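You operate a simulated robot arm through the tools that you are given. There is no shell and no other tool. Be economical: measure what you need, move in short steps, check, and stop when the job is done.

Carry out the task below with a simulated robot arm. There is one attempt and no reset: what you move stays moved.

TASK
Take the blue plug that says "P6" from the top of bench one and leave it on the white tile. Open the lid of the green bin, take the grey cable from the low deck of the trolley and leave it in the inside of the green bin, then shut the lid. Put the white fan labelled "F-78" from the top of bench four on the board two and the white fan that says "F-63" on the white sheet there. Take the blue brush on the top of the green table and put it away on the shelf of the air conditioner. Any order will do.
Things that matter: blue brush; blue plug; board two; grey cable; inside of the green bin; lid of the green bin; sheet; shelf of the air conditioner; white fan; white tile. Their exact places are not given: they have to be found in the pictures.

It is judged by the outcome, as a careful person would: the job done as asked, and still so three seconds after it is handed in. It fails if anything else is knocked over, pushed out of place, dropped, spilled or broken. A push-on lid holds only when it is set on centred and level and pressed home; a screw cap is set on level and turned clockwise until tight. Flat cloth is picked up by pressing the open fingertips on it (5 to 10 N) and closing them slowly along it; thin cloth reads only 2 to 8 mm in the jaws.

THE ROBOT
A 7-joint arm with a fingered hand on a trunk, on a base that drives. Base frame: it is fixed to the floor where the robot stands at the start and does not move with it; the origin is under the middle of the robot, x ahead of it, y to its left, z up; the surface under the hand at the start is at about z = 800. Units: mm, degrees, N and s.
With the tool pointing down near the work surface it reaches from about 200 to 640 mm from the robot's upright axis, wherever it stands. Its first joint turns from -115.0 to 115.0 degrees. Places, roughly: blue brush (13x6x8 cm) [900, -5100, 800]; blue plug [500, 0, 750]; board two [1750, -2500, 750]; grey cable [-2000, 2000, 250]; inside of the green bin [-2000, 700, 300]; lid of the green bin [-2000, 700, 600]; sheet [1500, -3000, 750]; shelf of the air conditioner (13x18 cm) [7520, -4500, 280]; white fan [1750, -3000, 750]; white tile (14x14x2 cm) [500, -300, 800]. Payload 3.1 kg.
The tool frame sits at the grasp point between the pads (the TCP): z along the fingers, y along the line on which they close. The tips reach 22 mm beyond it. The gripper opens to 112 mm. The gripper's body begins 60 mm behind the TCP. The gripper is a hand of 3 fingers: y runs from the thumb to the fingers, the wrist lies at [0, 0, -218] in the tool frame, and closing takes about 1.5 s.
Orientation is that of the tool frame in the base frame, as a unit quaternion [w, x, y, z]. With the fingers straight down and closing along the base's y, the tool's x points along the base's -x, its y along +y and its z along -z.

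THE INTERFACE
- The arm moves only by the tool step_arm. Its argument "rows" is a list of rows, each a list of 6 numbers: the turn, a rotation vector about the base's x, y, z in degrees, then the shift along the base's x, y, z in mm. In form: [[ax, ay, az, x, y, z], ...]. A call has 1 to 20 rows; each row shifts and turns the commanded pose from where the row before left it. "claw" is the finger opening in mm, from 0 to 112, set as the call begins (left out, the last holds). A row lasts 0.2 s, in which the tool goes at most 50 mm and 8.6 degrees; a call with a longer step from one row to the next is refused whole, and so is a gripper value outside its range. Where a pose cannot be reached the arm comes as near as it can. A force on the tool above 40 N (or 10 N above the force at the start of the call, whichever is more), or a blocked arm, ends the call early, and 0.2 s more pass. The fingers move at their own pace (about 108 mm/s each) and stop on an object; they squeeze with about 23 N. The grip force told is the motor's: it shows also when the fingers shut on nothing. Time passes only in rows, and 0.2 s behind the last, so rows that do not move let the fingers close. The reply holds the time, the measured pose of the TCP, the force on the tool along the base axes, the opening and the grip force, in the units named above and with some noise, with the torque about the TCP (base axes, N m) and any sound that the robot's microphone picked up, and new pictures: "show" is both (left out), scene, wrist or none.
- Cameras (640 x 400 px; columns grow to the right, rows downward): "scene" is now at [9.6, 114.2, 1616.7]; the picture's right is [-0.36, -0.93, 0.00], its down [-0.71, 0.27, -0.65] and it looks along [0.61, -0.23, -0.76] (base axes); focal length 292 px, centre (320, 200). "wrist" rides on the gripper at [66, 3, -80] in the tool frame; the picture's right is [-0.05, 1.00, 0.00], its down [-0.77, -0.04, -0.64] and it looks along [-0.64, -0.03, 0.77] (tool axes); focal length 275 px, centre (320, 200).
- slide_trunk(by): slides the trunk up (or, below 0, down) by that many mm; the arm and the scene camera ride with it, the base frame stays. It gives what a move gives, with no picture.
- steer(legs): drives the robot by 1 to 6 legs, each [ahead, left, turn to the left] in mm, mm and degrees, along the robot's own axes; the way and the turn of a leg run together, so that a leg with both is an arc; at most 1500 mm and 180 degrees a leg. The arm and the cameras ride along, it lands a little off, and it stops where it bumps. It gives what a move gives, and a new picture of the scene camera.
- move_fingers(finger1, finger2, thumb_bend): sets how far each is bent, from 0 (flat) to 100 (curled in); at 30 the hand is open as for a grip, at 70 the pads meet at the TCP. One left out holds its place. A second passes; each finger stops where it meets its share of the squeeze, and holds until it gets a number again. A gripper value or a shape takes the hand back. It gives what a move gives, with no picture; readings hold the bend of each and the force on the fingers (four entries, about 0 where the hand has none), thumb and palm.
- set_grasp(shape): the hand has 3 fingers and takes this shape, open, in about a second: jaw (thumb against the fingers, like two jaws); tri (thumb and two fingers); tip (a fingertip pinch); poke (one finger out to press); point (the index stretched); flat (the hand flat); cup (the hand cupped); fist (a fist). The gripper value then closes the fingers along that shape, each until it touches; the sizes above hold for jaw. It gives what a move gives, with no picture.
- turn_head(pan, tilt): turns the head with the scene camera to pan (to the left, within 155 degrees either way) and tilt (down, from -29 to 69), counted from straight ahead of the robot. It gives what a move gives, and a new picture of the scene camera.
- locate(camera, pixels): for up to 12 pixels [column, row] of the newest picture of that camera ("zoom" is the newest enlarged one), the place [x, y, z] in the base frame of the surface seen there, good to about 2 mm, but the place of the scene camera against the robot may be out by one fixed shift of up to 12 mm in any direction. The clock stands still meanwhile.
- close_up(camera, box): a new picture of the part [left, top, right, bottom] of that camera's present view, enlarged. The clock stands still meanwhile.
- finish_job(): hands the job in; it is judged then, once.

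Go step by step. Measure first, check grasps and placings, and put right what went wrong. The budget is 124 turns and 260 pictures, counting those below and the enlarged ones. Unless the task says otherwise, let go and move clear before handing in.

The tools are called after "Call:" by a JSON object that holds its "fn" and its "kwargs". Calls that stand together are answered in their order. step_arm: Moves the arm, as the interface text tells. Its arguments: {"type":"object","properties":{"rows":{"type":"array"},"claw":{"type":"number"},"show":{"type":"string","enum":["both","scene","wrist","none"]}},"required":["rows"]} The other tools are called the same way: slide_trunk (by) slides the trunk up or down; set_grasp (shape) gives the hand a shape; move_fingers (finger1, finger2, thumb_bend) moves the fingers one by one; steer (legs) drives the base; turn_head (pan, tilt) turns the head that bears the scene camera; locate (camera, pixels) gives the place of the surface under pixels of a picture; close_up (camera, box) takes an enlarged picture of a part of a camera's view; finish_job () hands the job in.

At the start:

```text
time_s: 0.0
tool_pos: [420.4, -24.4, 1092.7]
tcp_rot: [0.0, 0.0, 1.0, 0.001]
force: [-0.2, 0.8, -1.0]
moment: [0.02, 0.0, 0.02]
gripper_width: 111.7
finger_force: 0.0
shape: jaw
bend: [30.0, 30.0, 30.0]
finger forces: [0.0, 0.0, 0.1, 0.1, 0.1, 0.1]
trunk travel left (down, up): [-750.0, 240.0]
robot x, y, heading: [-0.8, 0.9, 0.3]
head pan, tilt: [-20.9, 49.3]
```

scene: 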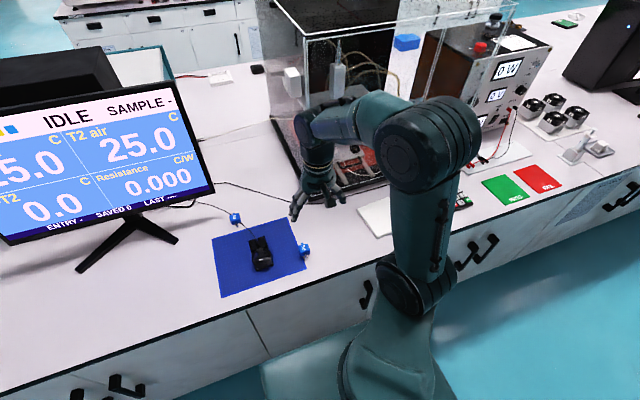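
wrist: 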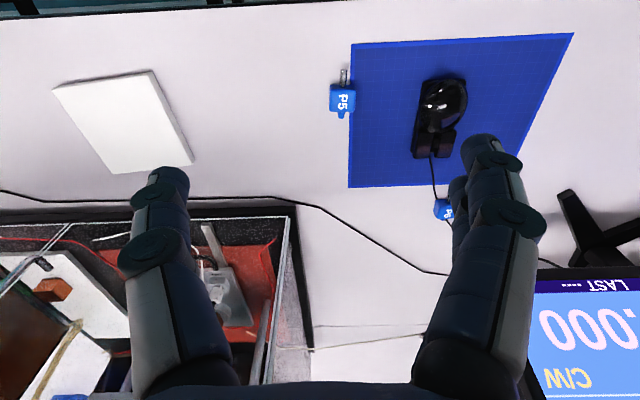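

Two blue plugs show in the scene near (305,250) and (235,218); the wrist shows one that looks like P5 at (342,100) and one partly hidden at (443,210). I zoom to read them.

Call:
{"fn": "close_up", "kwargs": {"camera": "wrist", "box": [310, 50, 480, 240]}}

Call:
{"fn": "close_up", "kwargs": {"camera": "scene", "box": [210, 190, 330, 290]}}

Call:
{"fn": "locate", "kwargs": {"camera": "scene", "pixels": [[235, 218], [305, 250], [262, 255], [230, 290], [370, 215], [250, 235]]}}

Call:
{"fn": "locate", "kwargs": {"camera": "wrist", "pixels": [[342, 100], [443, 210], [125, 120], [60, 90], [150, 72], [190, 162], [115, 172]]}}

```text
2.11 times, centred on (395, 145) of wrist
```

zoom: 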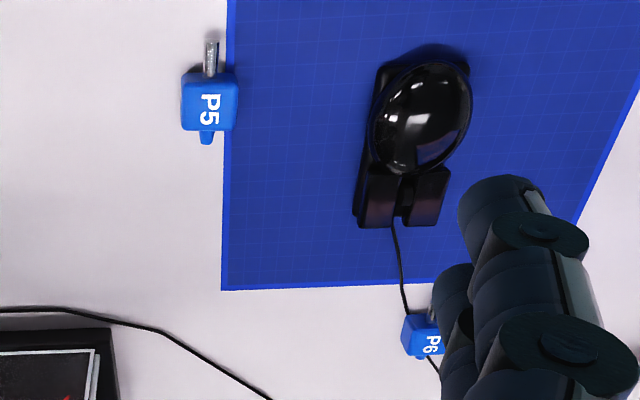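

```text
4.00 times, centred on (270, 240) of scene
```

zoom: 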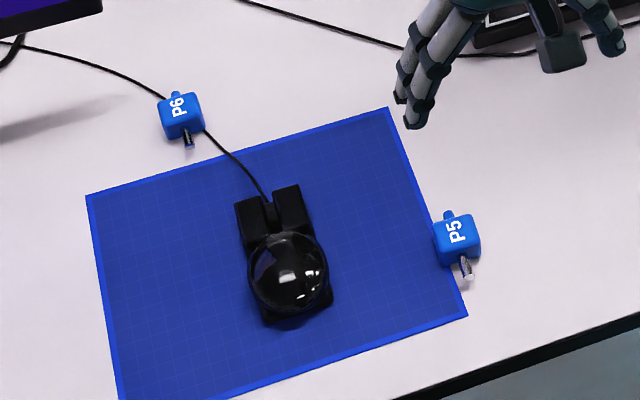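

```text
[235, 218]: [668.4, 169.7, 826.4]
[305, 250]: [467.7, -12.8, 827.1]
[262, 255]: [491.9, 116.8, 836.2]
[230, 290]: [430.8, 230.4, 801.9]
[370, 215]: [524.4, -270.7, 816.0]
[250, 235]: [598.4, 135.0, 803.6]
```

```text
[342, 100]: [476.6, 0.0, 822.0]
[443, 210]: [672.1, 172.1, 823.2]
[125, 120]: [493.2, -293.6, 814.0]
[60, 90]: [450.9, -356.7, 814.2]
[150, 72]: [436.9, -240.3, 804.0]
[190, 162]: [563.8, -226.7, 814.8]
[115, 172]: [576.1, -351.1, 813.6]
```

P6 is at about (670,171), 694 mm out, so I must drive nearer. I measure the bench edge, the monitor and the other obstacles.

Call:
{"fn": "locate", "kwargs": {"camera": "scene", "pixels": [[214, 190], [100, 225], [80, 270], [180, 240], [180, 90], [300, 282], [130, 345], [275, 120], [320, 110], [300, 20], [175, 205]]}}

Call:
{"fn": "close_up", "kwargs": {"camera": "scene", "box": [215, 200, 255, 230]}}

Call:
{"fn": "turn_head", "kwargs": {"pan": 20, "tilt": 50}}

```text
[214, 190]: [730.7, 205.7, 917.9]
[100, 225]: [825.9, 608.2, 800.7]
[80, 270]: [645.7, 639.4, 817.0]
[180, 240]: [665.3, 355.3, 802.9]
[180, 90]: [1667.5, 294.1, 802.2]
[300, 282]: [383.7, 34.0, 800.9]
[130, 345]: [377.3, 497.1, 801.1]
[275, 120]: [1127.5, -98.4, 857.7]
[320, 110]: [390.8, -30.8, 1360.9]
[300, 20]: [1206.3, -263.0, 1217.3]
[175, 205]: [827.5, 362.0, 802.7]
```

```text
13.33 times, centred on (235, 215) of scene
```

zoom: 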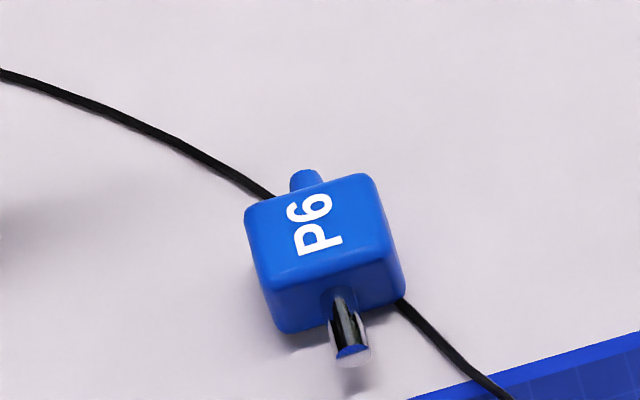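

```text
time_s: 1.1
tool_pos: [419.6, -25.8, 1092.5]
tcp_rot: [0.0, -0.001, 1.0, 0.001]
force: [-0.2, -0.5, 0.5]
moment: [0.04, -0.01, -0.02]
gripper_width: 112.0
finger_force: 0.1
shape: jaw
bend: [30.0, 30.0, 30.0]
finger forces: [0.0, 0.0, 0.0, 0.0, 0.0, 0.1]
trunk travel left (down, up): [-750.0, 240.0]
robot x, y, heading: [-2.2, -0.3, -0.0]
head pan, tilt: [20.0, 50.0]
```

scene: 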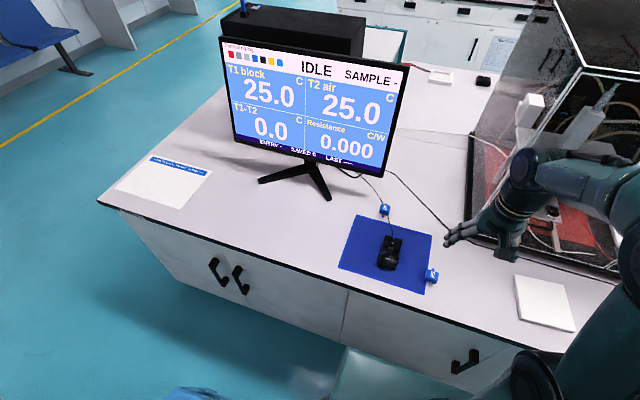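

P6 lies with its prong toward the robot, so a grip along y suits it. I measure the monitor and drive 60 ahead and 100 left so that P6 and the tile are both in reach.

Call:
{"fn": "locate", "kwargs": {"camera": "scene", "pixels": [[381, 172], [384, 209], [330, 165], [237, 142], [405, 70], [433, 275], [545, 300], [516, 277], [575, 331], [519, 317], [565, 282]]}}

Call:
{"fn": "steer", "kwargs": {"legs": [[0, 100, 0], [60, 0, 0]]}}

```text
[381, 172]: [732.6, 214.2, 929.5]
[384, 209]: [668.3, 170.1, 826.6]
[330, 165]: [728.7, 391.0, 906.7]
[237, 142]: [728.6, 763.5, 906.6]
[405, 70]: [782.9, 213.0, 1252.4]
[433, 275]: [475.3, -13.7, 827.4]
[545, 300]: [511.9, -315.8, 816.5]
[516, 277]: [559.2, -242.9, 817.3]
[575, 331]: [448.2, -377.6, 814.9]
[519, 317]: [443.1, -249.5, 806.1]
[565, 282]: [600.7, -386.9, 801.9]
```

```text
time_s: 2.8
tool_pos: [480.7, 74.9, 1091.7]
tcp_rot: [-0.001, 0.0, 1.0, 0.001]
force: [-0.5, 0.3, -0.1]
moment: [0.01, 0.01, 0.01]
gripper_width: 111.7
finger_force: 0.1
shape: jaw
bend: [30.0, 30.0, 30.0]
finger forces: [0.1, 0.0, 0.0, 0.1, 0.0, 0.0]
trunk travel left (down, up): [-750.0, 240.0]
robot x, y, heading: [56.7, 100.6, -0.1]
head pan, tilt: [20.0, 50.0]
```

scene: 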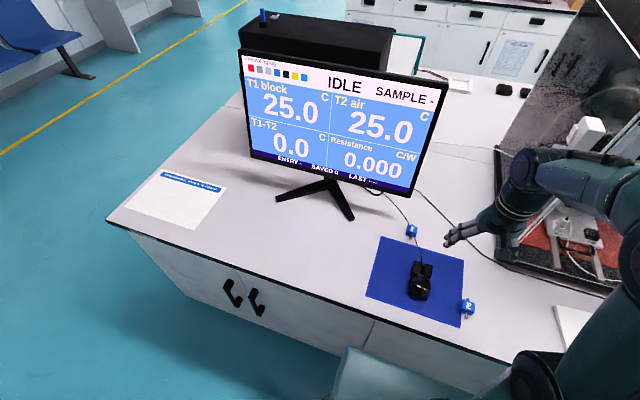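

The drive went well. I now move the hand to just short of P6 to view it with the wrist camera.

Call:
{"fn": "step_arm", "kwargs": {"rows": [[0, 0, 0, 30, 24, -23], [0, 0, 0, 30, 24, -23], [0, 0, 0, 30, 24, -23], [0, 0, 0, 30, 24, -23], [0, 0, 0, 0, 0, 0]], "claw": 70}}

```text
time_s: 4.0
tool_pos: [596.7, 169.4, 1001.3]
tcp_rot: [0.002, 0.0, 1.0, 0.0]
force: [0.5, 0.5, 0.0]
moment: [0.0, -0.01, -0.01]
gripper_width: 70.5
finger_force: 0.1
shape: jaw
bend: [71.0, 71.0, 69.0]
finger forces: [0.0, 0.0, 0.1, 0.1, 0.0, 0.1]
trunk travel left (down, up): [-750.0, 240.0]
robot x, y, heading: [57.9, 102.2, -0.2]
head pan, tilt: [20.0, 50.0]
```

scene: 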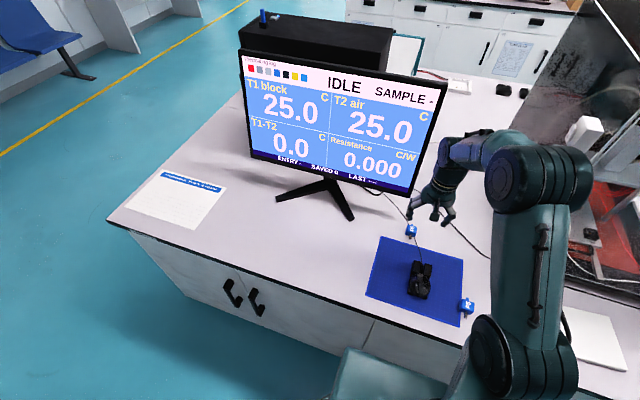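
wrist: 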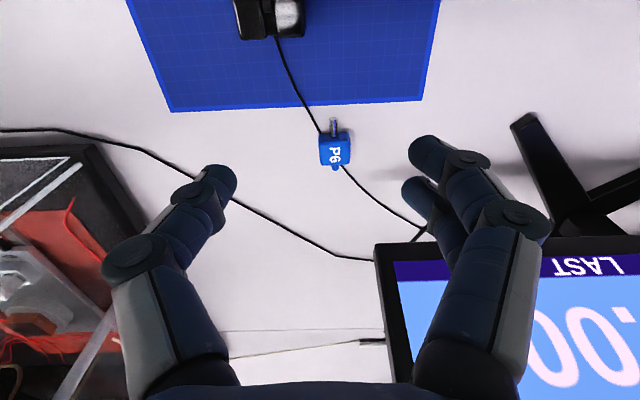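

P6 sits clear between the fingers at (335,149). I measure its body edges.

Call:
{"fn": "locate", "kwargs": {"camera": "wrist", "pixels": [[322, 138], [348, 135], [322, 158], [347, 160], [335, 147], [333, 124], [337, 169]]}}

Call:
{"fn": "close_up", "kwargs": {"camera": "wrist", "box": [300, 110, 380, 180]}}

```text
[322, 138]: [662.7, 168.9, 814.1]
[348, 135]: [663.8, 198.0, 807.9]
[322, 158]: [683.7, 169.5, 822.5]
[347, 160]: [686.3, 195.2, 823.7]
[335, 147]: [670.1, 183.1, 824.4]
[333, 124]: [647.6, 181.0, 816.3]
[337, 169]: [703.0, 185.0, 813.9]
```

```text
5.71 times, centred on (340, 145) of wrist
```

zoom: 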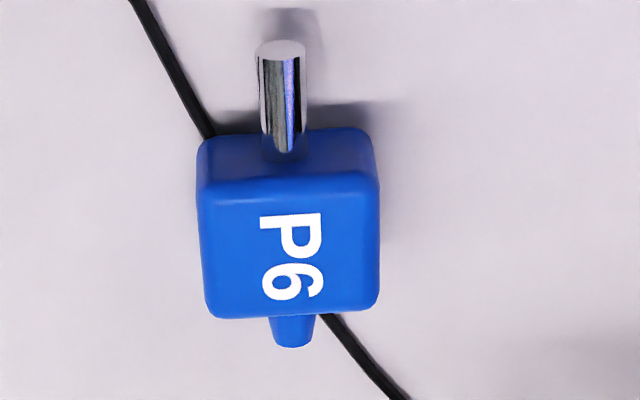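

P6's body is centred at (675,183), y 169–197, top 824. I go over it and down to 860.

Call:
{"fn": "step_arm", "kwargs": {"rows": [[0, 0, 0, 39, 7, 0], [0, 0, 0, 39, 6.6, 0], [0, 0, 0, 0, 0, -47], [0, 0, 0, 0, 0, -47], [0, 0, 0, 0, 0, -45], [0, 0, 0, 0, 0, 0]], "claw": 70}}

```text
time_s: 5.4
tool_pos: [673.8, 182.9, 860.9]
tcp_rot: [-0.001, 0.0, 1.0, 0.0]
force: [-0.1, -0.7, 0.6]
moment: [-0.04, 0.0, -0.01]
gripper_width: 70.5
finger_force: 0.1
shape: jaw
bend: [71.0, 71.0, 69.0]
finger forces: [0.0, 0.0, 0.1, 0.0, 0.0, 0.0]
trunk travel left (down, up): [-750.0, 240.0]
robot x, y, heading: [57.7, 102.6, -0.1]
head pan, tilt: [20.0, 50.0]
```

scene: 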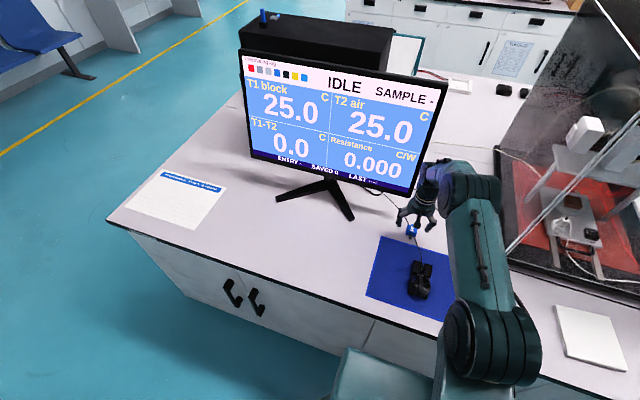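
wrist: 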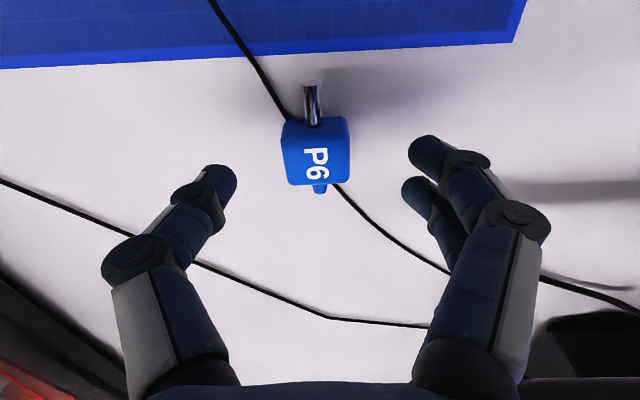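

P6 is centred between the fingers. I lower to 826 and close slowly.

Call:
{"fn": "step_arm", "kwargs": {"rows": [[0, 0, 0, 0, 0, -20], [0, 0, 0, 0, 0, -14], [0, 0, 0, 0, 0, 0]], "show": "none"}}

Call:
{"fn": "step_arm", "kwargs": {"rows": [[0, 0, 0, 0, 0, 0], [0, 0, 0, 0, 0, 0], [0, 0, 0, 0, 0, 0], [0, 0, 0, 0, 0, 0], [0, 0, 0, 0, 0, 0], [0, 0, 0, 0, 0, 0], [0, 0, 0, 0, 0, 0]], "claw": 0}}

```text
time_s: 6.2
tool_pos: [674.9, 183.3, 826.1]
tcp_rot: [0.0, 0.0, 1.0, 0.0]
force: [0.3, 0.3, 0.2]
moment: [0.0, 0.0, -0.03]
gripper_width: 70.4
finger_force: 0.0
shape: jaw
bend: [71.0, 71.0, 69.0]
finger forces: [0.0, 0.1, 0.0, 0.0, 0.0, 0.0]
trunk travel left (down, up): [-750.0, 240.0]
robot x, y, heading: [57.7, 101.5, 0.0]
head pan, tilt: [20.0, 50.0]
```

```text
time_s: 7.8
tool_pos: [673.9, 181.8, 827.7]
tcp_rot: [0.0, 0.0, 1.0, 0.0]
force: [-0.5, 0.6, -0.1]
moment: [0.03, 0.02, 0.05]
gripper_width: 28.3
finger_force: 23.5
shape: jaw
bend: [73.0, 73.0, 70.0]
finger forces: [10.1, 10.5, 0.0, 0.1, 20.8, 0.0]
trunk travel left (down, up): [-750.0, 240.0]
robot x, y, heading: [59.3, 101.7, -0.2]
head pan, tilt: [20.0, 50.0]
```

scene: 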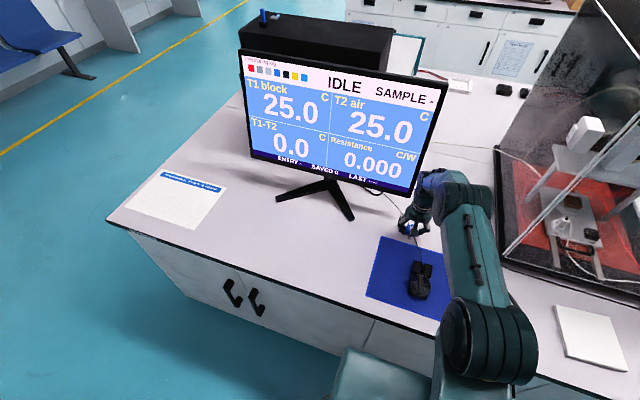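
wrist: 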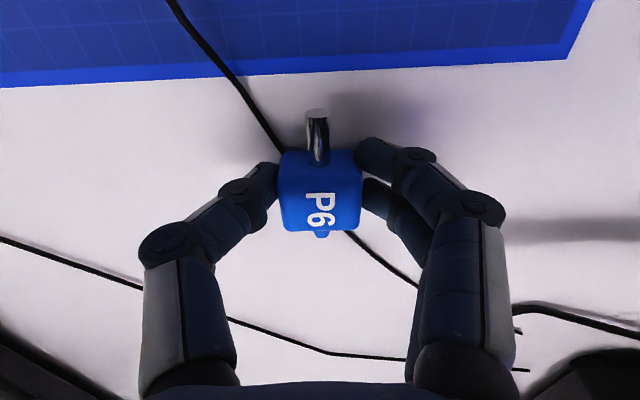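

Grip is 28 mm wide at 23 N, so it is held. I lift it, pull back to x 505 and cross over to the tile.

Call:
{"fn": "step_arm", "kwargs": {"rows": [[0, 0, 0, 0, 0, 40], [0, 0, 0, 0, 0, 40], [0, 0, 0, -43, 0, 10], [0, 0, 0, -43, 0, 0], [0, 0, 0, -43, 0, 0], [0, 0, 0, -40, 0, 0], [0, 0, 0, 0, -43, 0], [0, 0, 0, 0, -43, 0], [0, 0, 0, 0, -43, 0], [0, 0, 0, 0, -43, 0], [0, 0, 0, 0, -43, 0], [0, 0, 0, 0, -43, 0], [0, 0, 0, 0, -43, 0], [0, 0, 0, 0, -43, 0], [0, 0, 0, 0, -43, 0], [0, 0, 0, 0, -43, 0], [0, 0, 0, 0, -46, 0], [0, 0, 0, 0, 0, 0]]}}

```text
time_s: 11.6
tool_pos: [507.1, -291.8, 916.3]
tcp_rot: [0.0, 0.0, 1.0, -0.001]
force: [-0.4, -0.9, 0.6]
moment: [0.01, 0.04, 0.0]
gripper_width: 25.7
finger_force: 23.3
shape: jaw
bend: [75.0, 73.0, 70.0]
finger forces: [8.9, 13.6, 0.0, 0.0, 19.6, 0.1]
trunk travel left (down, up): [-750.0, 240.0]
robot x, y, heading: [57.7, 97.0, 0.1]
head pan, tilt: [20.0, 50.0]
```

scene: 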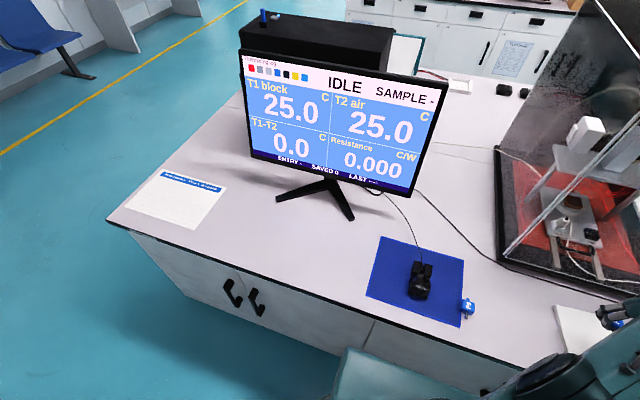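
wrist: 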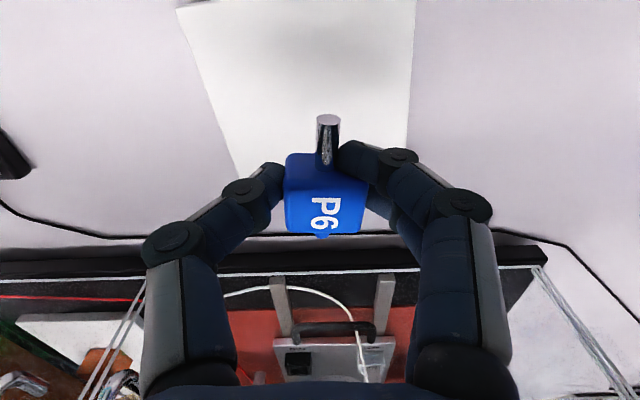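

P6 is over the tile. I lower until it sits at TCP about 841.

Call:
{"fn": "step_arm", "kwargs": {"rows": [[0, 0, 0, 0, 0, -35], [0, 0, 0, 0, 0, -30], [0, 0, 0, 0, 0, -6], [0, 0, 0, 0, 0, -3], [0, 0, 0, 0, 0, 0]]}}

```text
time_s: 12.8
tool_pos: [507.4, -291.2, 844.1]
tcp_rot: [0.0, 0.0, 1.0, 0.0]
force: [-0.3, -0.3, 0.1]
moment: [-0.01, 0.02, 0.02]
gripper_width: 25.2
finger_force: 22.8
shape: jaw
bend: [75.0, 73.0, 70.0]
finger forces: [8.7, 13.6, 0.0, 0.0, 19.4, 0.0]
trunk travel left (down, up): [-750.0, 240.0]
robot x, y, heading: [58.9, 97.8, 0.2]
head pan, tilt: [20.0, 50.0]
```

scene: 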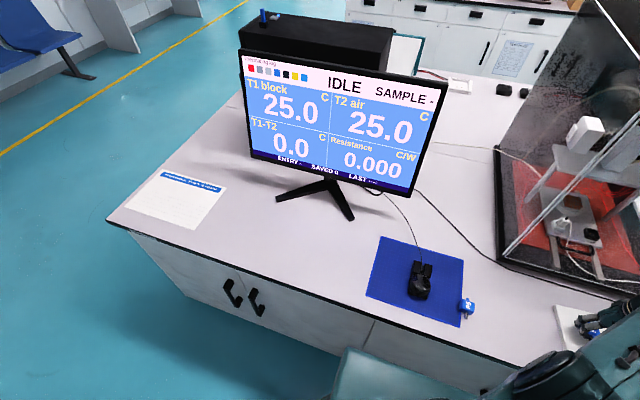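
wrist: 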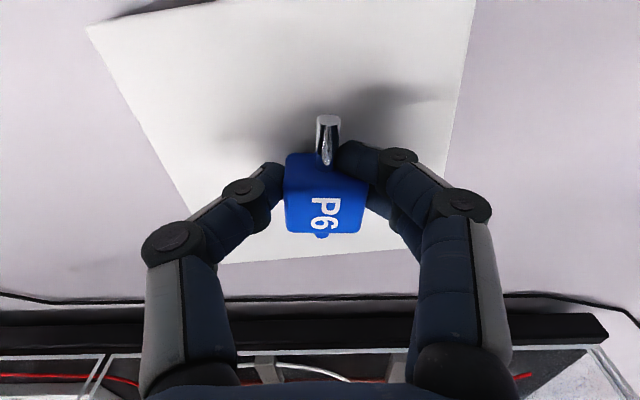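

The plug seems nearer the far edge of the tile. I check the edges against the hand.

Call:
{"fn": "locate", "kwargs": {"camera": "wrist", "pixels": [[225, 260], [415, 248], [325, 256], [88, 25], [323, 200], [320, 236]]}}

```text
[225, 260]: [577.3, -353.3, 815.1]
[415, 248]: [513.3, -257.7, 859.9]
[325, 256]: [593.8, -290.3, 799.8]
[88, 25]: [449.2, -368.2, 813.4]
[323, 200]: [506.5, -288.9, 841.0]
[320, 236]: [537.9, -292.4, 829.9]
```

The plug is centred and about 2–3 mm above the tile. I lower it the rest, open, and rise.

Call:
{"fn": "step_arm", "kwargs": {"rows": [[0, 0, 0, 0, 0, -2], [0, 0, 0, 0, 0, -1], [0, 0, 0, 0, 0, 0]], "show": "none"}}

Call:
{"fn": "step_arm", "kwargs": {"rows": [[0, 0, 0, 0, 0, 0], [0, 0, 0, 0, 0, 0], [0, 0, 0, 0, 0, 0], [0, 0, 0, 0, 0, 0], [0, 0, 0, 0, 0, 30], [0, 0, 0, 0, 0, 45], [0, 0, 0, 0, 0, 45], [0, 0, 0, 0, 0, 45]], "claw": 70}}

```text
time_s: 13.6
tool_pos: [507.3, -291.1, 840.8]
tcp_rot: [0.001, 0.0, 1.0, -0.001]
force: [0.1, -0.3, 3.4]
moment: [0.04, -0.07, 0.0]
gripper_width: 25.3
finger_force: 23.0
shape: jaw
bend: [75.0, 73.0, 70.0]
finger forces: [9.2, 13.9, 0.1, 0.0, 19.6, 0.0]
trunk travel left (down, up): [-750.0, 240.0]
robot x, y, heading: [59.8, 99.0, 0.1]
head pan, tilt: [20.0, 50.0]
```

```text
time_s: 15.4
tool_pos: [507.3, -293.2, 1005.8]
tcp_rot: [-0.001, 0.0, 1.0, 0.0]
force: [-0.1, 0.5, -0.4]
moment: [0.03, -0.03, -0.01]
gripper_width: 69.8
finger_force: 0.0
shape: jaw
bend: [71.0, 71.0, 69.0]
finger forces: [0.0, 0.0, 0.0, 0.0, 0.0, 0.0]
trunk travel left (down, up): [-750.0, 240.0]
robot x, y, heading: [56.6, 101.1, 0.5]
head pan, tilt: [20.0, 50.0]
```

scene: 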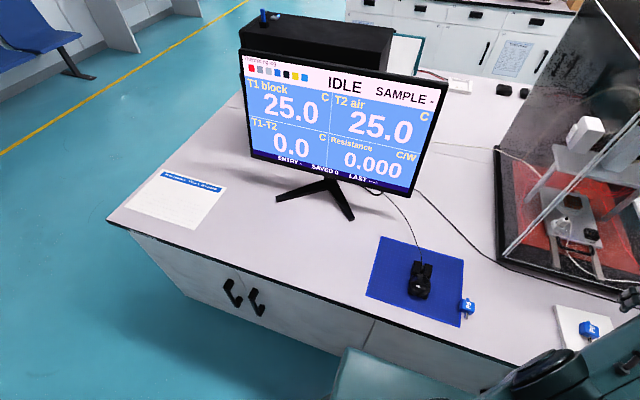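
wrist: 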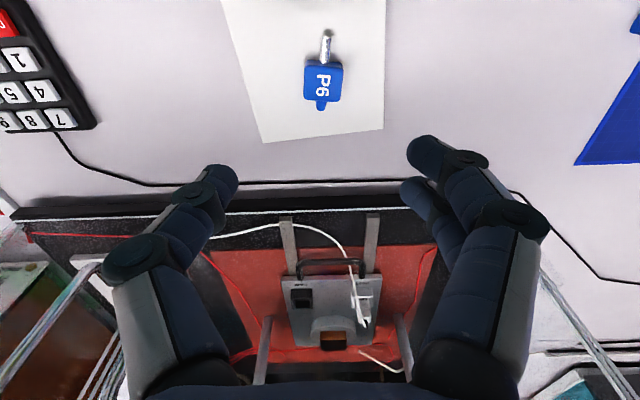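

P6 rests in the middle of the tile. I tuck the arm in over the robot's front and then look behind.

Call:
{"fn": "step_arm", "kwargs": {"rows": [[0, 0, 0, -20, 30, 20], [0, 0, 0, -20, 40, 20], [0, 0, 0, -20, 40, 20], [0, 0, 0, -20, 40, 20], [0, 0, 0, -20, 40, 0], [0, 0, 0, -10, 40, 0], [0, 0, 0, -10, 40, 0], [0, 0, 0, 0, 40, 0], [0, 0, 0, 0, 40, 0], [0, 0, 0, 0, 40, 0]], "show": "none"}}

Call:
{"fn": "turn_head", "kwargs": {"pan": 150, "tilt": 25}}

Call:
{"fn": "turn_head", "kwargs": {"pan": -150, "tilt": 25}}

```text
time_s: 17.6
tool_pos: [387.8, 98.3, 1085.7]
tcp_rot: [-0.001, 0.0, 1.0, -0.001]
force: [0.4, 0.2, -1.0]
moment: [-0.02, -0.01, 0.02]
gripper_width: 69.6
finger_force: 0.1
shape: jaw
bend: [71.0, 71.0, 69.0]
finger forces: [0.1, 0.0, 0.0, 0.1, 0.1, 0.0]
trunk travel left (down, up): [-750.0, 240.0]
robot x, y, heading: [57.5, 99.7, 0.2]
head pan, tilt: [20.0, 50.0]
```

```text
time_s: 19.7
tool_pos: [387.4, 97.2, 1085.8]
tcp_rot: [0.0, 0.0, 1.0, 0.0]
force: [0.9, -0.6, 0.0]
moment: [-0.01, -0.03, 0.03]
gripper_width: 69.9
finger_force: 0.0
shape: jaw
bend: [71.0, 71.0, 69.0]
finger forces: [0.0, 0.1, 0.0, 0.0, 0.0, 0.0]
trunk travel left (down, up): [-750.0, 240.0]
robot x, y, heading: [59.9, 100.3, 0.1]
head pan, tilt: [150.0, 25.0]
```

scene: 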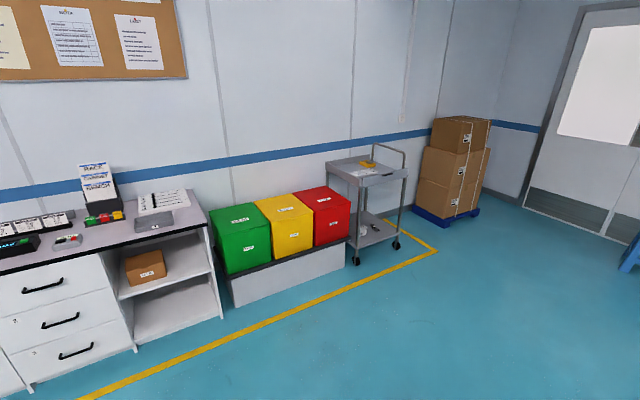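

```text
time_s: 23.8
tool_pos: [387.6, 98.1, 1085.5]
tcp_rot: [0.0, 0.0, 1.0, 0.0]
force: [0.0, 1.0, 0.4]
moment: [0.03, 0.0, 0.0]
gripper_width: 69.9
finger_force: 0.1
shape: jaw
bend: [71.0, 71.0, 69.0]
finger forces: [0.0, 0.1, 0.0, 0.1, 0.1, 0.1]
trunk travel left (down, up): [-750.0, 240.0]
robot x, y, heading: [58.9, 101.8, 0.1]
head pan, tilt: [-150.0, 25.0]
```

scene: 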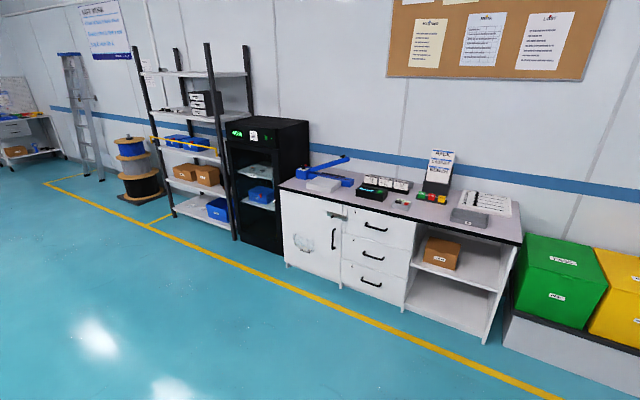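

The bins (green at about (245,240) in the left-rear view) and the trolley stand by the back wall. I back off the bench, turn round and drive toward them.

Call:
{"fn": "steer", "kwargs": {"legs": [[-700, 0, 0], [0, 0, 180], [350, -900, 0]]}}

Call:
{"fn": "turn_head", "kwargs": {"pan": -15, "tilt": 40}}

```text
time_s: 39.8
tool_pos: [-1354.7, 997.1, 1085.6]
tcp_rot: [0.0, 1.0, 0.011, 0.001]
force: [-0.5, -0.1, 0.0]
moment: [0.01, 0.0, -0.01]
gripper_width: 69.6
finger_force: 0.1
shape: jaw
bend: [71.0, 71.0, 69.0]
finger forces: [0.1, 0.0, 0.0, 0.0, 0.0, 0.1]
trunk travel left (down, up): [-750.0, 240.0]
robot x, y, heading: [-1027.9, 1003.4, -178.8]
head pan, tilt: [-150.0, 25.0]
```

scene: 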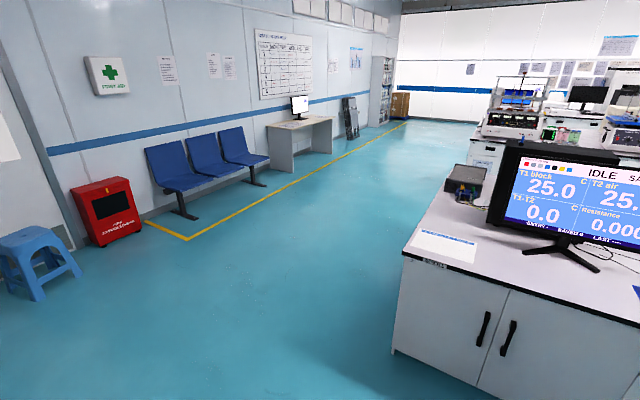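

```text
time_s: 42.0
tool_pos: [-1353.9, 996.3, 1084.8]
tcp_rot: [0.0, 1.0, 0.012, -0.001]
force: [0.3, 0.4, 0.5]
moment: [-0.03, 0.01, 0.0]
gripper_width: 69.7
finger_force: 0.1
shape: jaw
bend: [71.0, 71.0, 69.0]
finger forces: [0.1, 0.0, 0.0, 0.0, 0.0, 0.1]
trunk travel left (down, up): [-750.0, 240.0]
robot x, y, heading: [-1025.1, 1002.8, -178.9]
head pan, tilt: [-15.0, 40.0]
```

scene: 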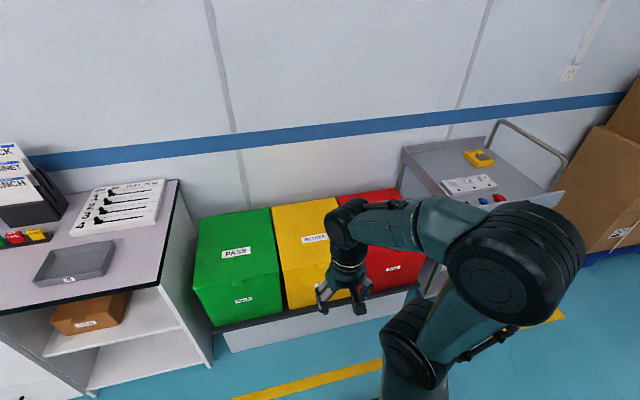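

The green bin is at (238,265). I zoom on its lid and measure it and the trolley.

Call:
{"fn": "close_up", "kwargs": {"camera": "scene", "box": [180, 180, 320, 340]}}

Call:
{"fn": "locate", "kwargs": {"camera": "scene", "pixels": [[201, 219], [271, 208], [197, 290], [278, 274], [215, 325], [281, 312], [236, 252], [230, 345], [405, 150], [500, 215], [540, 185], [245, 300]]}}

Call:
{"fn": "turn_head", "kwargs": {"pan": -50, "tilt": 45}}

```text
2.50 times, centred on (250, 260) of scene
```

zoom: 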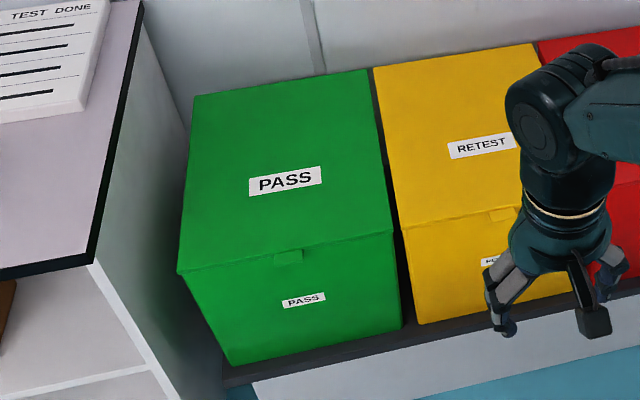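

```text
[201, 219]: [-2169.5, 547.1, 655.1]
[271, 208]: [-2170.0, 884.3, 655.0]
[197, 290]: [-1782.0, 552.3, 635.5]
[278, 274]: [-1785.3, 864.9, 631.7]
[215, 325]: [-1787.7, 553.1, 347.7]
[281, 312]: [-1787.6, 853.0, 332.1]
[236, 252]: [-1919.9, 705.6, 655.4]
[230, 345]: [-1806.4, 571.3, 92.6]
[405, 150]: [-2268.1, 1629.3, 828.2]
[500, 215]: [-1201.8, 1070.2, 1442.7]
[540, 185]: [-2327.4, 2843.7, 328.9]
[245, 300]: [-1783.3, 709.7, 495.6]
```

```text
time_s: 43.0
tool_pos: [-1355.2, 995.8, 1084.2]
tcp_rot: [0.0, 1.0, 0.011, 0.0]
force: [0.9, -0.3, 0.6]
moment: [0.02, 0.01, -0.02]
gripper_width: 69.7
finger_force: 0.2
shape: jaw
bend: [71.0, 71.0, 69.0]
finger forces: [0.1, 0.0, 0.0, 0.0, 0.1, 0.0]
trunk travel left (down, up): [-750.0, 240.0]
robot x, y, heading: [-1022.3, 1005.6, -178.5]
head pan, tilt: [-50.0, 45.0]
```

scene: 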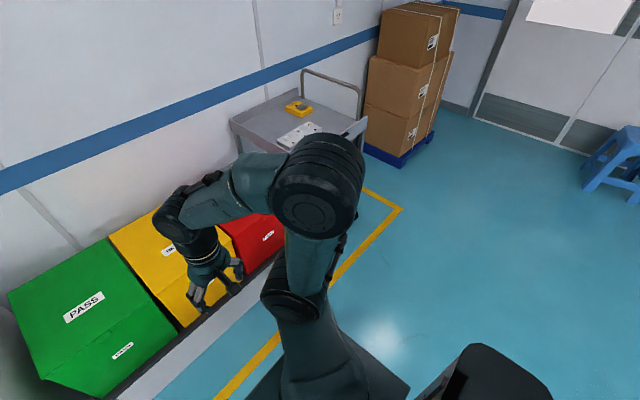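

The green bin's lid spans x −2170…−1783, y 550…860 at z 655, with its tab in the middle of the front edge, so the hinge is at the back. I drive to stand in front of it.

Call:
{"fn": "steer", "kwargs": {"legs": [[270, 300, -1.3]]}}

Call:
{"fn": "turn_head", "kwargs": {"pan": 0, "tilt": 50}}

```text
time_s: 45.5
tool_pos: [-1622.3, 697.8, 1085.1]
tcp_rot: [0.0, 1.0, 0.004, 0.0]
force: [-0.5, -0.2, 0.1]
moment: [0.03, 0.02, -0.01]
gripper_width: 69.9
finger_force: 0.0
shape: jaw
bend: [71.0, 71.0, 69.0]
finger forces: [0.0, 0.0, 0.0, 0.0, 0.0, 0.1]
trunk travel left (down, up): [-750.0, 240.0]
robot x, y, heading: [-1292.4, 697.9, -179.6]
head pan, tilt: [-50.0, 45.0]
```

scene: 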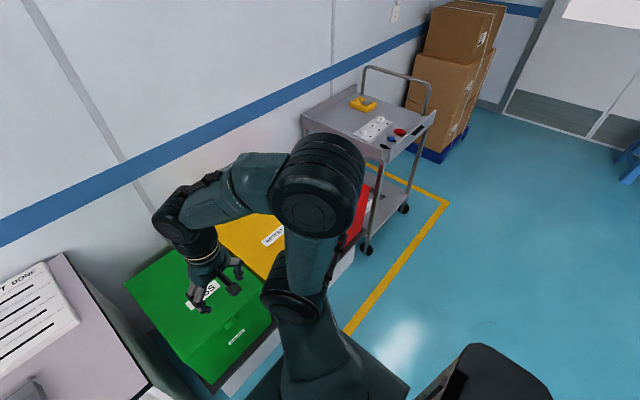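

```text
time_s: 46.7
tool_pos: [-1622.0, 696.1, 1085.1]
tcp_rot: [0.0, 1.0, 0.004, 0.0]
force: [0.5, -0.2, -0.4]
moment: [-0.02, 0.01, 0.03]
gripper_width: 69.7
finger_force: 0.0
shape: jaw
bend: [71.0, 71.0, 69.0]
finger forces: [0.0, 0.0, 0.0, 0.1, 0.0, 0.0]
trunk travel left (down, up): [-750.0, 240.0]
robot x, y, heading: [-1292.6, 697.3, -179.6]
head pan, tilt: [0.0, 50.0]
```

scene: 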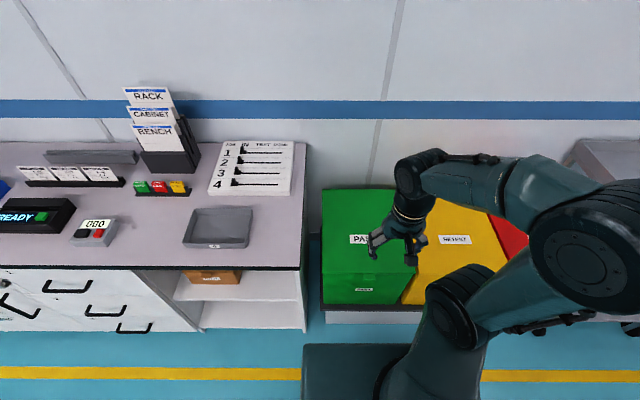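

I bring the hand down in front of the bin to see the tab with the wrist camera.

Call:
{"fn": "step_arm", "kwargs": {"rows": [[0, 0, 0, 0, 0, -45], [0, 0, 0, 0, 0, -45], [0, 0, 0, 0, 0, -45], [0, 0, 0, 0, 0, -45], [0, 0, 0, 0, 0, -45], [0, 0, 0, 0, 0, 0]]}}

Call:
{"fn": "close_up", "kwargs": {"camera": "scene", "box": [300, 180, 440, 330]}}

```text
time_s: 48.1
tool_pos: [-1620.4, 693.8, 856.3]
tcp_rot: [-0.001, 1.0, 0.004, -0.001]
force: [0.8, 0.6, 0.1]
moment: [0.01, 0.01, -0.01]
gripper_width: 69.7
finger_force: 0.0
shape: jaw
bend: [71.0, 71.0, 69.0]
finger forces: [0.0, 0.0, 0.0, 0.0, 0.1, 0.0]
trunk travel left (down, up): [-750.0, 240.0]
robot x, y, heading: [-1291.3, 695.1, -179.9]
head pan, tilt: [0.0, 50.0]
```

scene: 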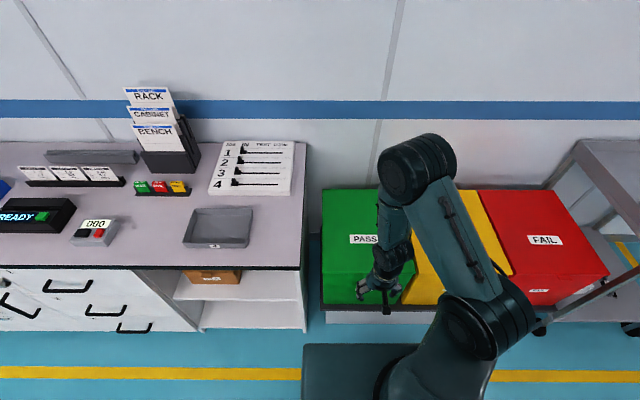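
wrist: 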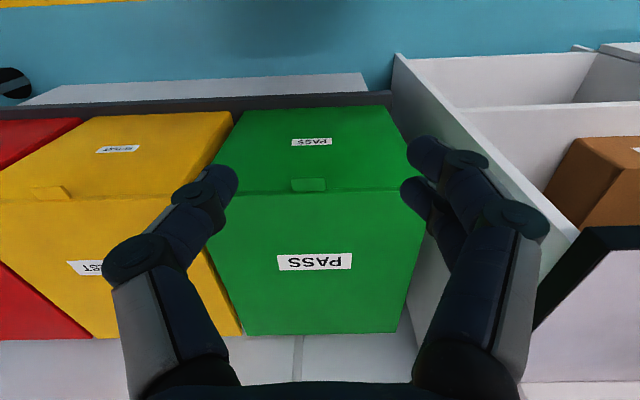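

```text
2.67 times, centred on (370, 255) of scene
```

zoom: 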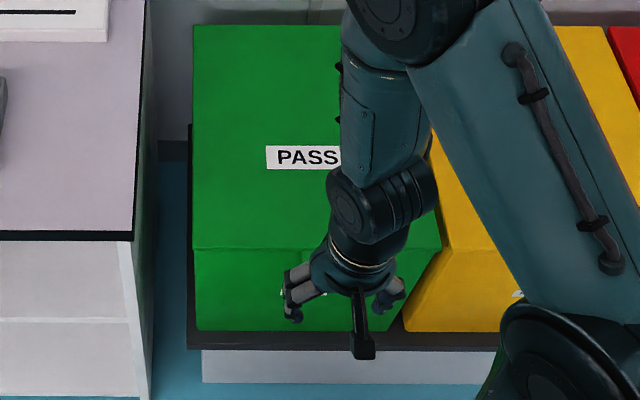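

The wrist view shows the tab at (309,185). I zoom and measure it.

Call:
{"fn": "close_up", "kwargs": {"camera": "wrist", "box": [240, 140, 380, 230]}}

Call:
{"fn": "locate", "kwargs": {"camera": "wrist", "pixels": [[309, 181], [309, 190], [293, 185], [325, 185], [309, 170], [250, 190], [390, 190], [309, 200], [250, 110], [220, 325], [405, 325], [309, 193]]}}

```text
4.44 times, centred on (310, 185) of wrist
```

zoom: 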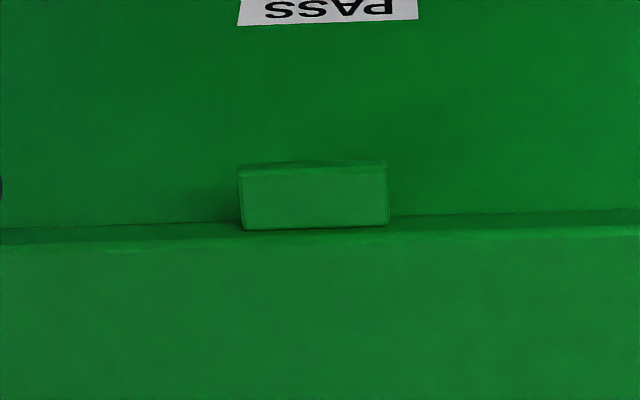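

```text
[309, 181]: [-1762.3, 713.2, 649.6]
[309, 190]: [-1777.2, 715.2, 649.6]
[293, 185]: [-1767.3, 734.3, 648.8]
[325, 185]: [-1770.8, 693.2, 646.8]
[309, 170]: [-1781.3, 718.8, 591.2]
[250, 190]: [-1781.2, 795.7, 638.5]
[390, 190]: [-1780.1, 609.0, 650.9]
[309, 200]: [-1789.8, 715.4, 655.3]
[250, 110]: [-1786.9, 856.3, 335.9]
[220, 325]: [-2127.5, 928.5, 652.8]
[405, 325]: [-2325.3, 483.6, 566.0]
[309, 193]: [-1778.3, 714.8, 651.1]
```

The tab spans x −1778…−1758, y 693…735, top z 650. I plan to hook it from below with closed fingers pointing level at the bin, so I back up 100 mm and pitch the hand forward.

Call:
{"fn": "steer", "kwargs": {"legs": [[-110, 0, 0]]}}

Call:
{"fn": "step_arm", "kwargs": {"rows": [[0, 8.2, 0, -12, 2, 0], [0, 8.2, 0, -12, 2, 0], [0, 8.2, 0, -12, 2, 0], [0, 8.2, 0, -12, 2, 0], [0, 8.2, 0, -12, 2, 0], [0, 8.2, 0, -12, 2, 0], [0, 8.2, 0, -12, 2, 0], [0, 8.2, 0, -12, 2, 0], [0, 8.2, 0, -12, 2, 0], [0, 8.2, 0, -12, 2, 0], [0, 8, 0, -12, 2, 0], [0, 0, 0, 0, 0, 0]], "claw": 0}}

```text
time_s: 49.3
tool_pos: [-1510.7, 693.9, 856.6]
tcp_rot: [0.0, 1.0, 0.003, -0.001]
force: [-0.1, -0.4, -0.1]
moment: [0.0, 0.03, -0.03]
gripper_width: 69.7
finger_force: 0.0
shape: jaw
bend: [71.0, 71.0, 69.0]
finger forces: [0.0, 0.1, 0.1, 0.0, 0.1, 0.0]
trunk travel left (down, up): [-750.0, 240.0]
robot x, y, heading: [-1186.6, 701.4, -179.5]
head pan, tilt: [0.0, 50.0]
```

scene: 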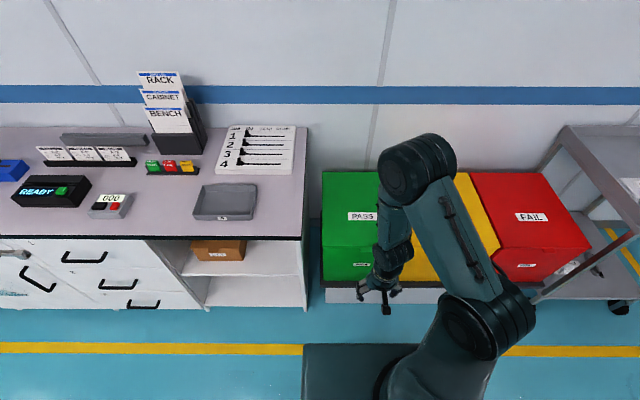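

```text
time_s: 51.9
tool_pos: [-1642.9, 717.4, 858.1]
tcp_rot: [0.003, -0.707, -0.002, 0.708]
force: [-0.3, 0.0, 0.0]
moment: [-0.01, -0.03, 0.0]
gripper_width: 0.1
finger_force: 22.5
shape: jaw
bend: [66.0, 66.0, 74.0]
finger forces: [0.1, 0.0, 0.0, 0.1, 0.0, 0.0]
trunk travel left (down, up): [-750.0, 240.0]
robot x, y, heading: [-1181.8, 698.6, -179.6]
head pan, tilt: [0.0, 50.0]
```

scene: 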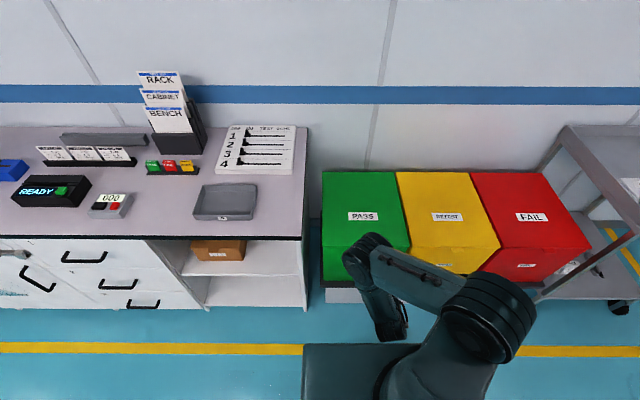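
wrist: 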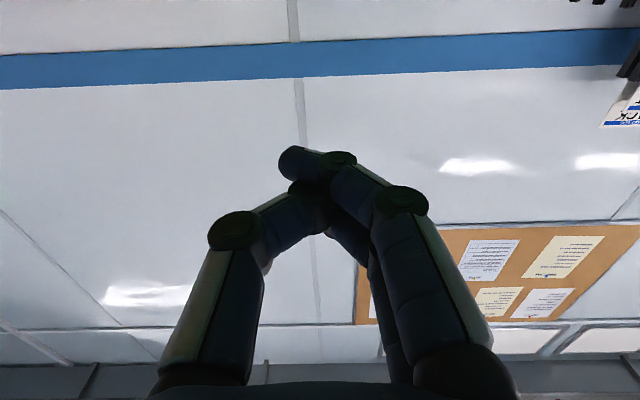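

The hand is level. I slide the trunk down so the fingertips come below tab height, still clear of the bin.

Call:
{"fn": "slide_trunk", "kwargs": {"by": -262}}

Call:
{"fn": "step_arm", "kwargs": {"rows": [[0, 0, 0, -30, -2, 0], [0, 0, 0, -30, -2, 0], [0, 0, 0, 0, 0, 0]]}}

```text
time_s: 54.5
tool_pos: [-1644.2, 717.7, 595.7]
tcp_rot: [-0.002, 0.707, 0.002, -0.707]
force: [0.3, 1.0, 0.4]
moment: [0.01, -0.02, 0.01]
gripper_width: 0.0
finger_force: 23.5
shape: jaw
bend: [66.0, 66.0, 74.0]
finger forces: [0.1, 0.1, 0.1, 0.1, 0.0, 0.0]
trunk travel left (down, up): [-488.0, 502.0]
robot x, y, heading: [-1182.3, 698.9, -179.5]
head pan, tilt: [0.0, 50.0]
```

```text
time_s: 55.3
tool_pos: [-1703.2, 715.0, 598.1]
tcp_rot: [0.002, -0.707, -0.003, 0.707]
force: [0.6, -0.3, 0.2]
moment: [-0.01, -0.04, -0.02]
gripper_width: 0.0
finger_force: 22.9
shape: jaw
bend: [66.0, 66.0, 74.0]
finger forces: [0.0, 0.0, 0.0, 0.1, 0.0, 0.0]
trunk travel left (down, up): [-488.0, 502.0]
robot x, y, heading: [-1183.8, 698.1, -179.5]
head pan, tilt: [0.0, 50.0]
```

scene: 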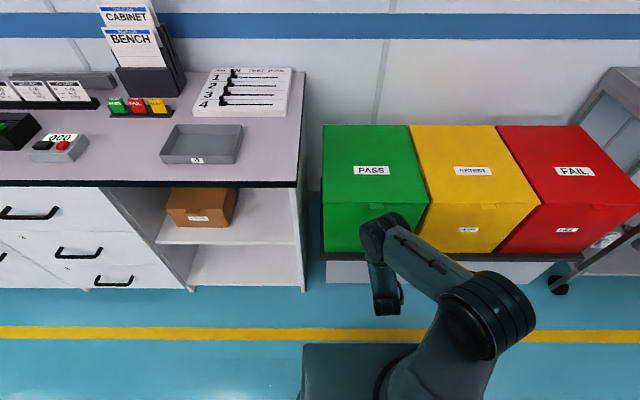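
wrist: 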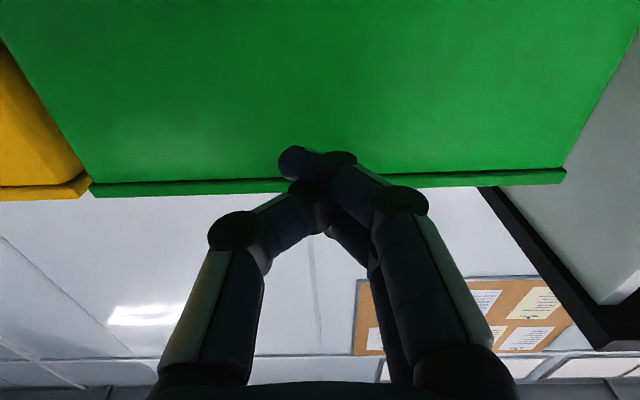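

The fingers aim right under the tab. I slide in to about x −1754 and raise slowly until contact.

Call:
{"fn": "step_arm", "kwargs": {"rows": [[0, 0, 0, -20, 0, 0], [0, 0, 0, -20, 0, 0], [0, 0, 0, -10, 0, 0], [0, 0, 0, 0, 0, 0]], "show": "wrist"}}

Call:
{"fn": "step_arm", "kwargs": {"rows": [[0, 0, 0, 0, 0, 7], [0, 0, 0, 0, 0, 7], [0, 0, 0, 0, 0, 7], [0, 0, 0, 0, 0, 7], [0, 0, 0, 0, 0, 7], [0, 0, 0, 0, 0, 0]]}}

```text
time_s: 56.3
tool_pos: [-1751.9, 713.0, 596.2]
tcp_rot: [-0.002, 0.707, 0.004, -0.707]
force: [0.1, 0.3, 0.8]
moment: [-0.03, -0.04, -0.03]
gripper_width: 0.0
finger_force: 23.2
shape: jaw
bend: [66.0, 66.0, 74.0]
finger forces: [0.0, 0.0, 0.0, 0.0, 0.0, 0.0]
trunk travel left (down, up): [-488.0, 502.0]
robot x, y, heading: [-1184.2, 698.7, -179.6]
head pan, tilt: [0.0, 50.0]
```

wrist: 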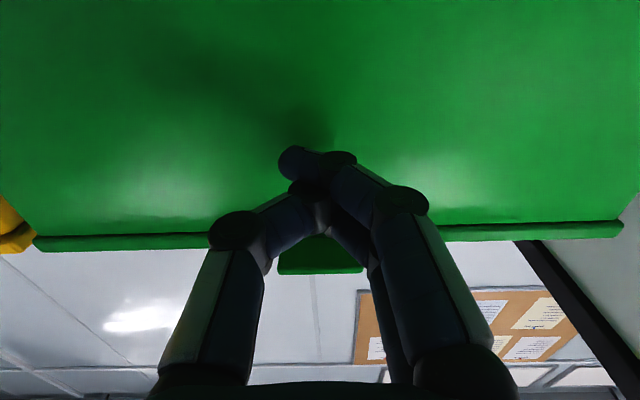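

```text
time_s: 57.7
tool_pos: [-1754.1, 714.2, 628.2]
tcp_rot: [-0.002, 0.707, 0.003, -0.707]
force: [-0.7, -0.5, -0.3]
moment: [0.0, -0.01, -0.02]
gripper_width: 0.0
finger_force: 23.2
shape: jaw
bend: [66.0, 66.0, 74.0]
finger forces: [0.1, 0.0, 0.1, 0.0, 0.0, 0.0]
trunk travel left (down, up): [-488.0, 502.0]
robot x, y, heading: [-1186.2, 695.2, -179.6]
head pan, tilt: [0.0, 50.0]
```

scene: 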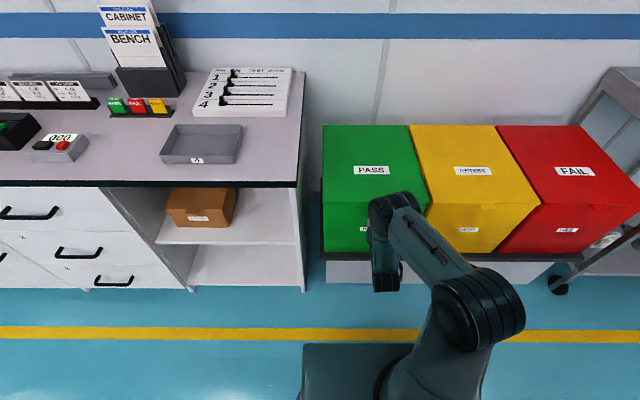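
wrist: 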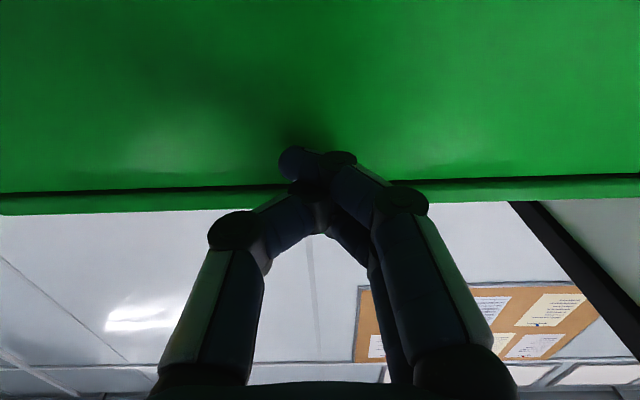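

No contact yet. I continue up in small steps.

Call:
{"fn": "step_arm", "kwargs": {"rows": [[0, 0, 0, 0, 0, 8], [0, 0, 0, 0, 0, 8], [0, 0, 0, 0, 0, 8], [0, 0, 0, 0, 0, 8], [0, 0, 0, 0, 0, 8], [0, 0, 0, -2, 0, 10], [0, 0, 0, -3, 0, 10], [0, 0, 0, -3, 0, 10], [0, 0, 0, 0, 0, 0]]}}

```text
time_s: 59.7
tool_pos: [-1760.0, 711.1, 701.2]
tcp_rot: [-0.003, 0.707, 0.001, -0.707]
force: [0.6, 0.3, -1.5]
moment: [0.0, 0.01, -0.05]
gripper_width: 0.0
finger_force: 23.5
shape: jaw
bend: [66.0, 67.0, 74.0]
finger forces: [0.0, 0.0, 0.0, 0.0, 0.0, 0.0]
trunk travel left (down, up): [-488.0, 502.0]
robot x, y, heading: [-1184.5, 698.0, -179.4]
head pan, tilt: [0.0, 50.0]
```

scene: 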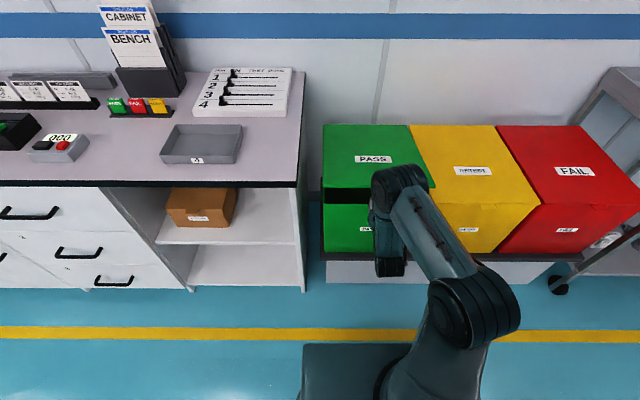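
wrist: 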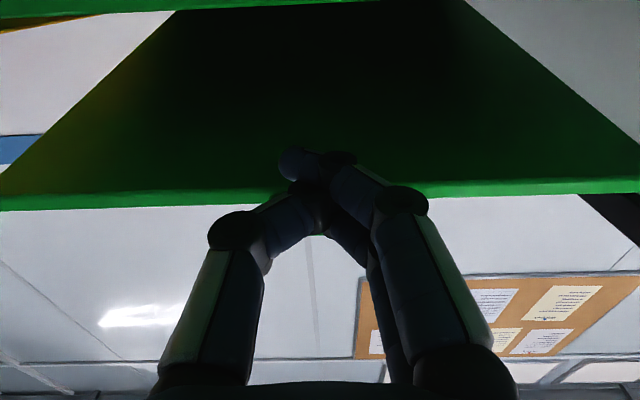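

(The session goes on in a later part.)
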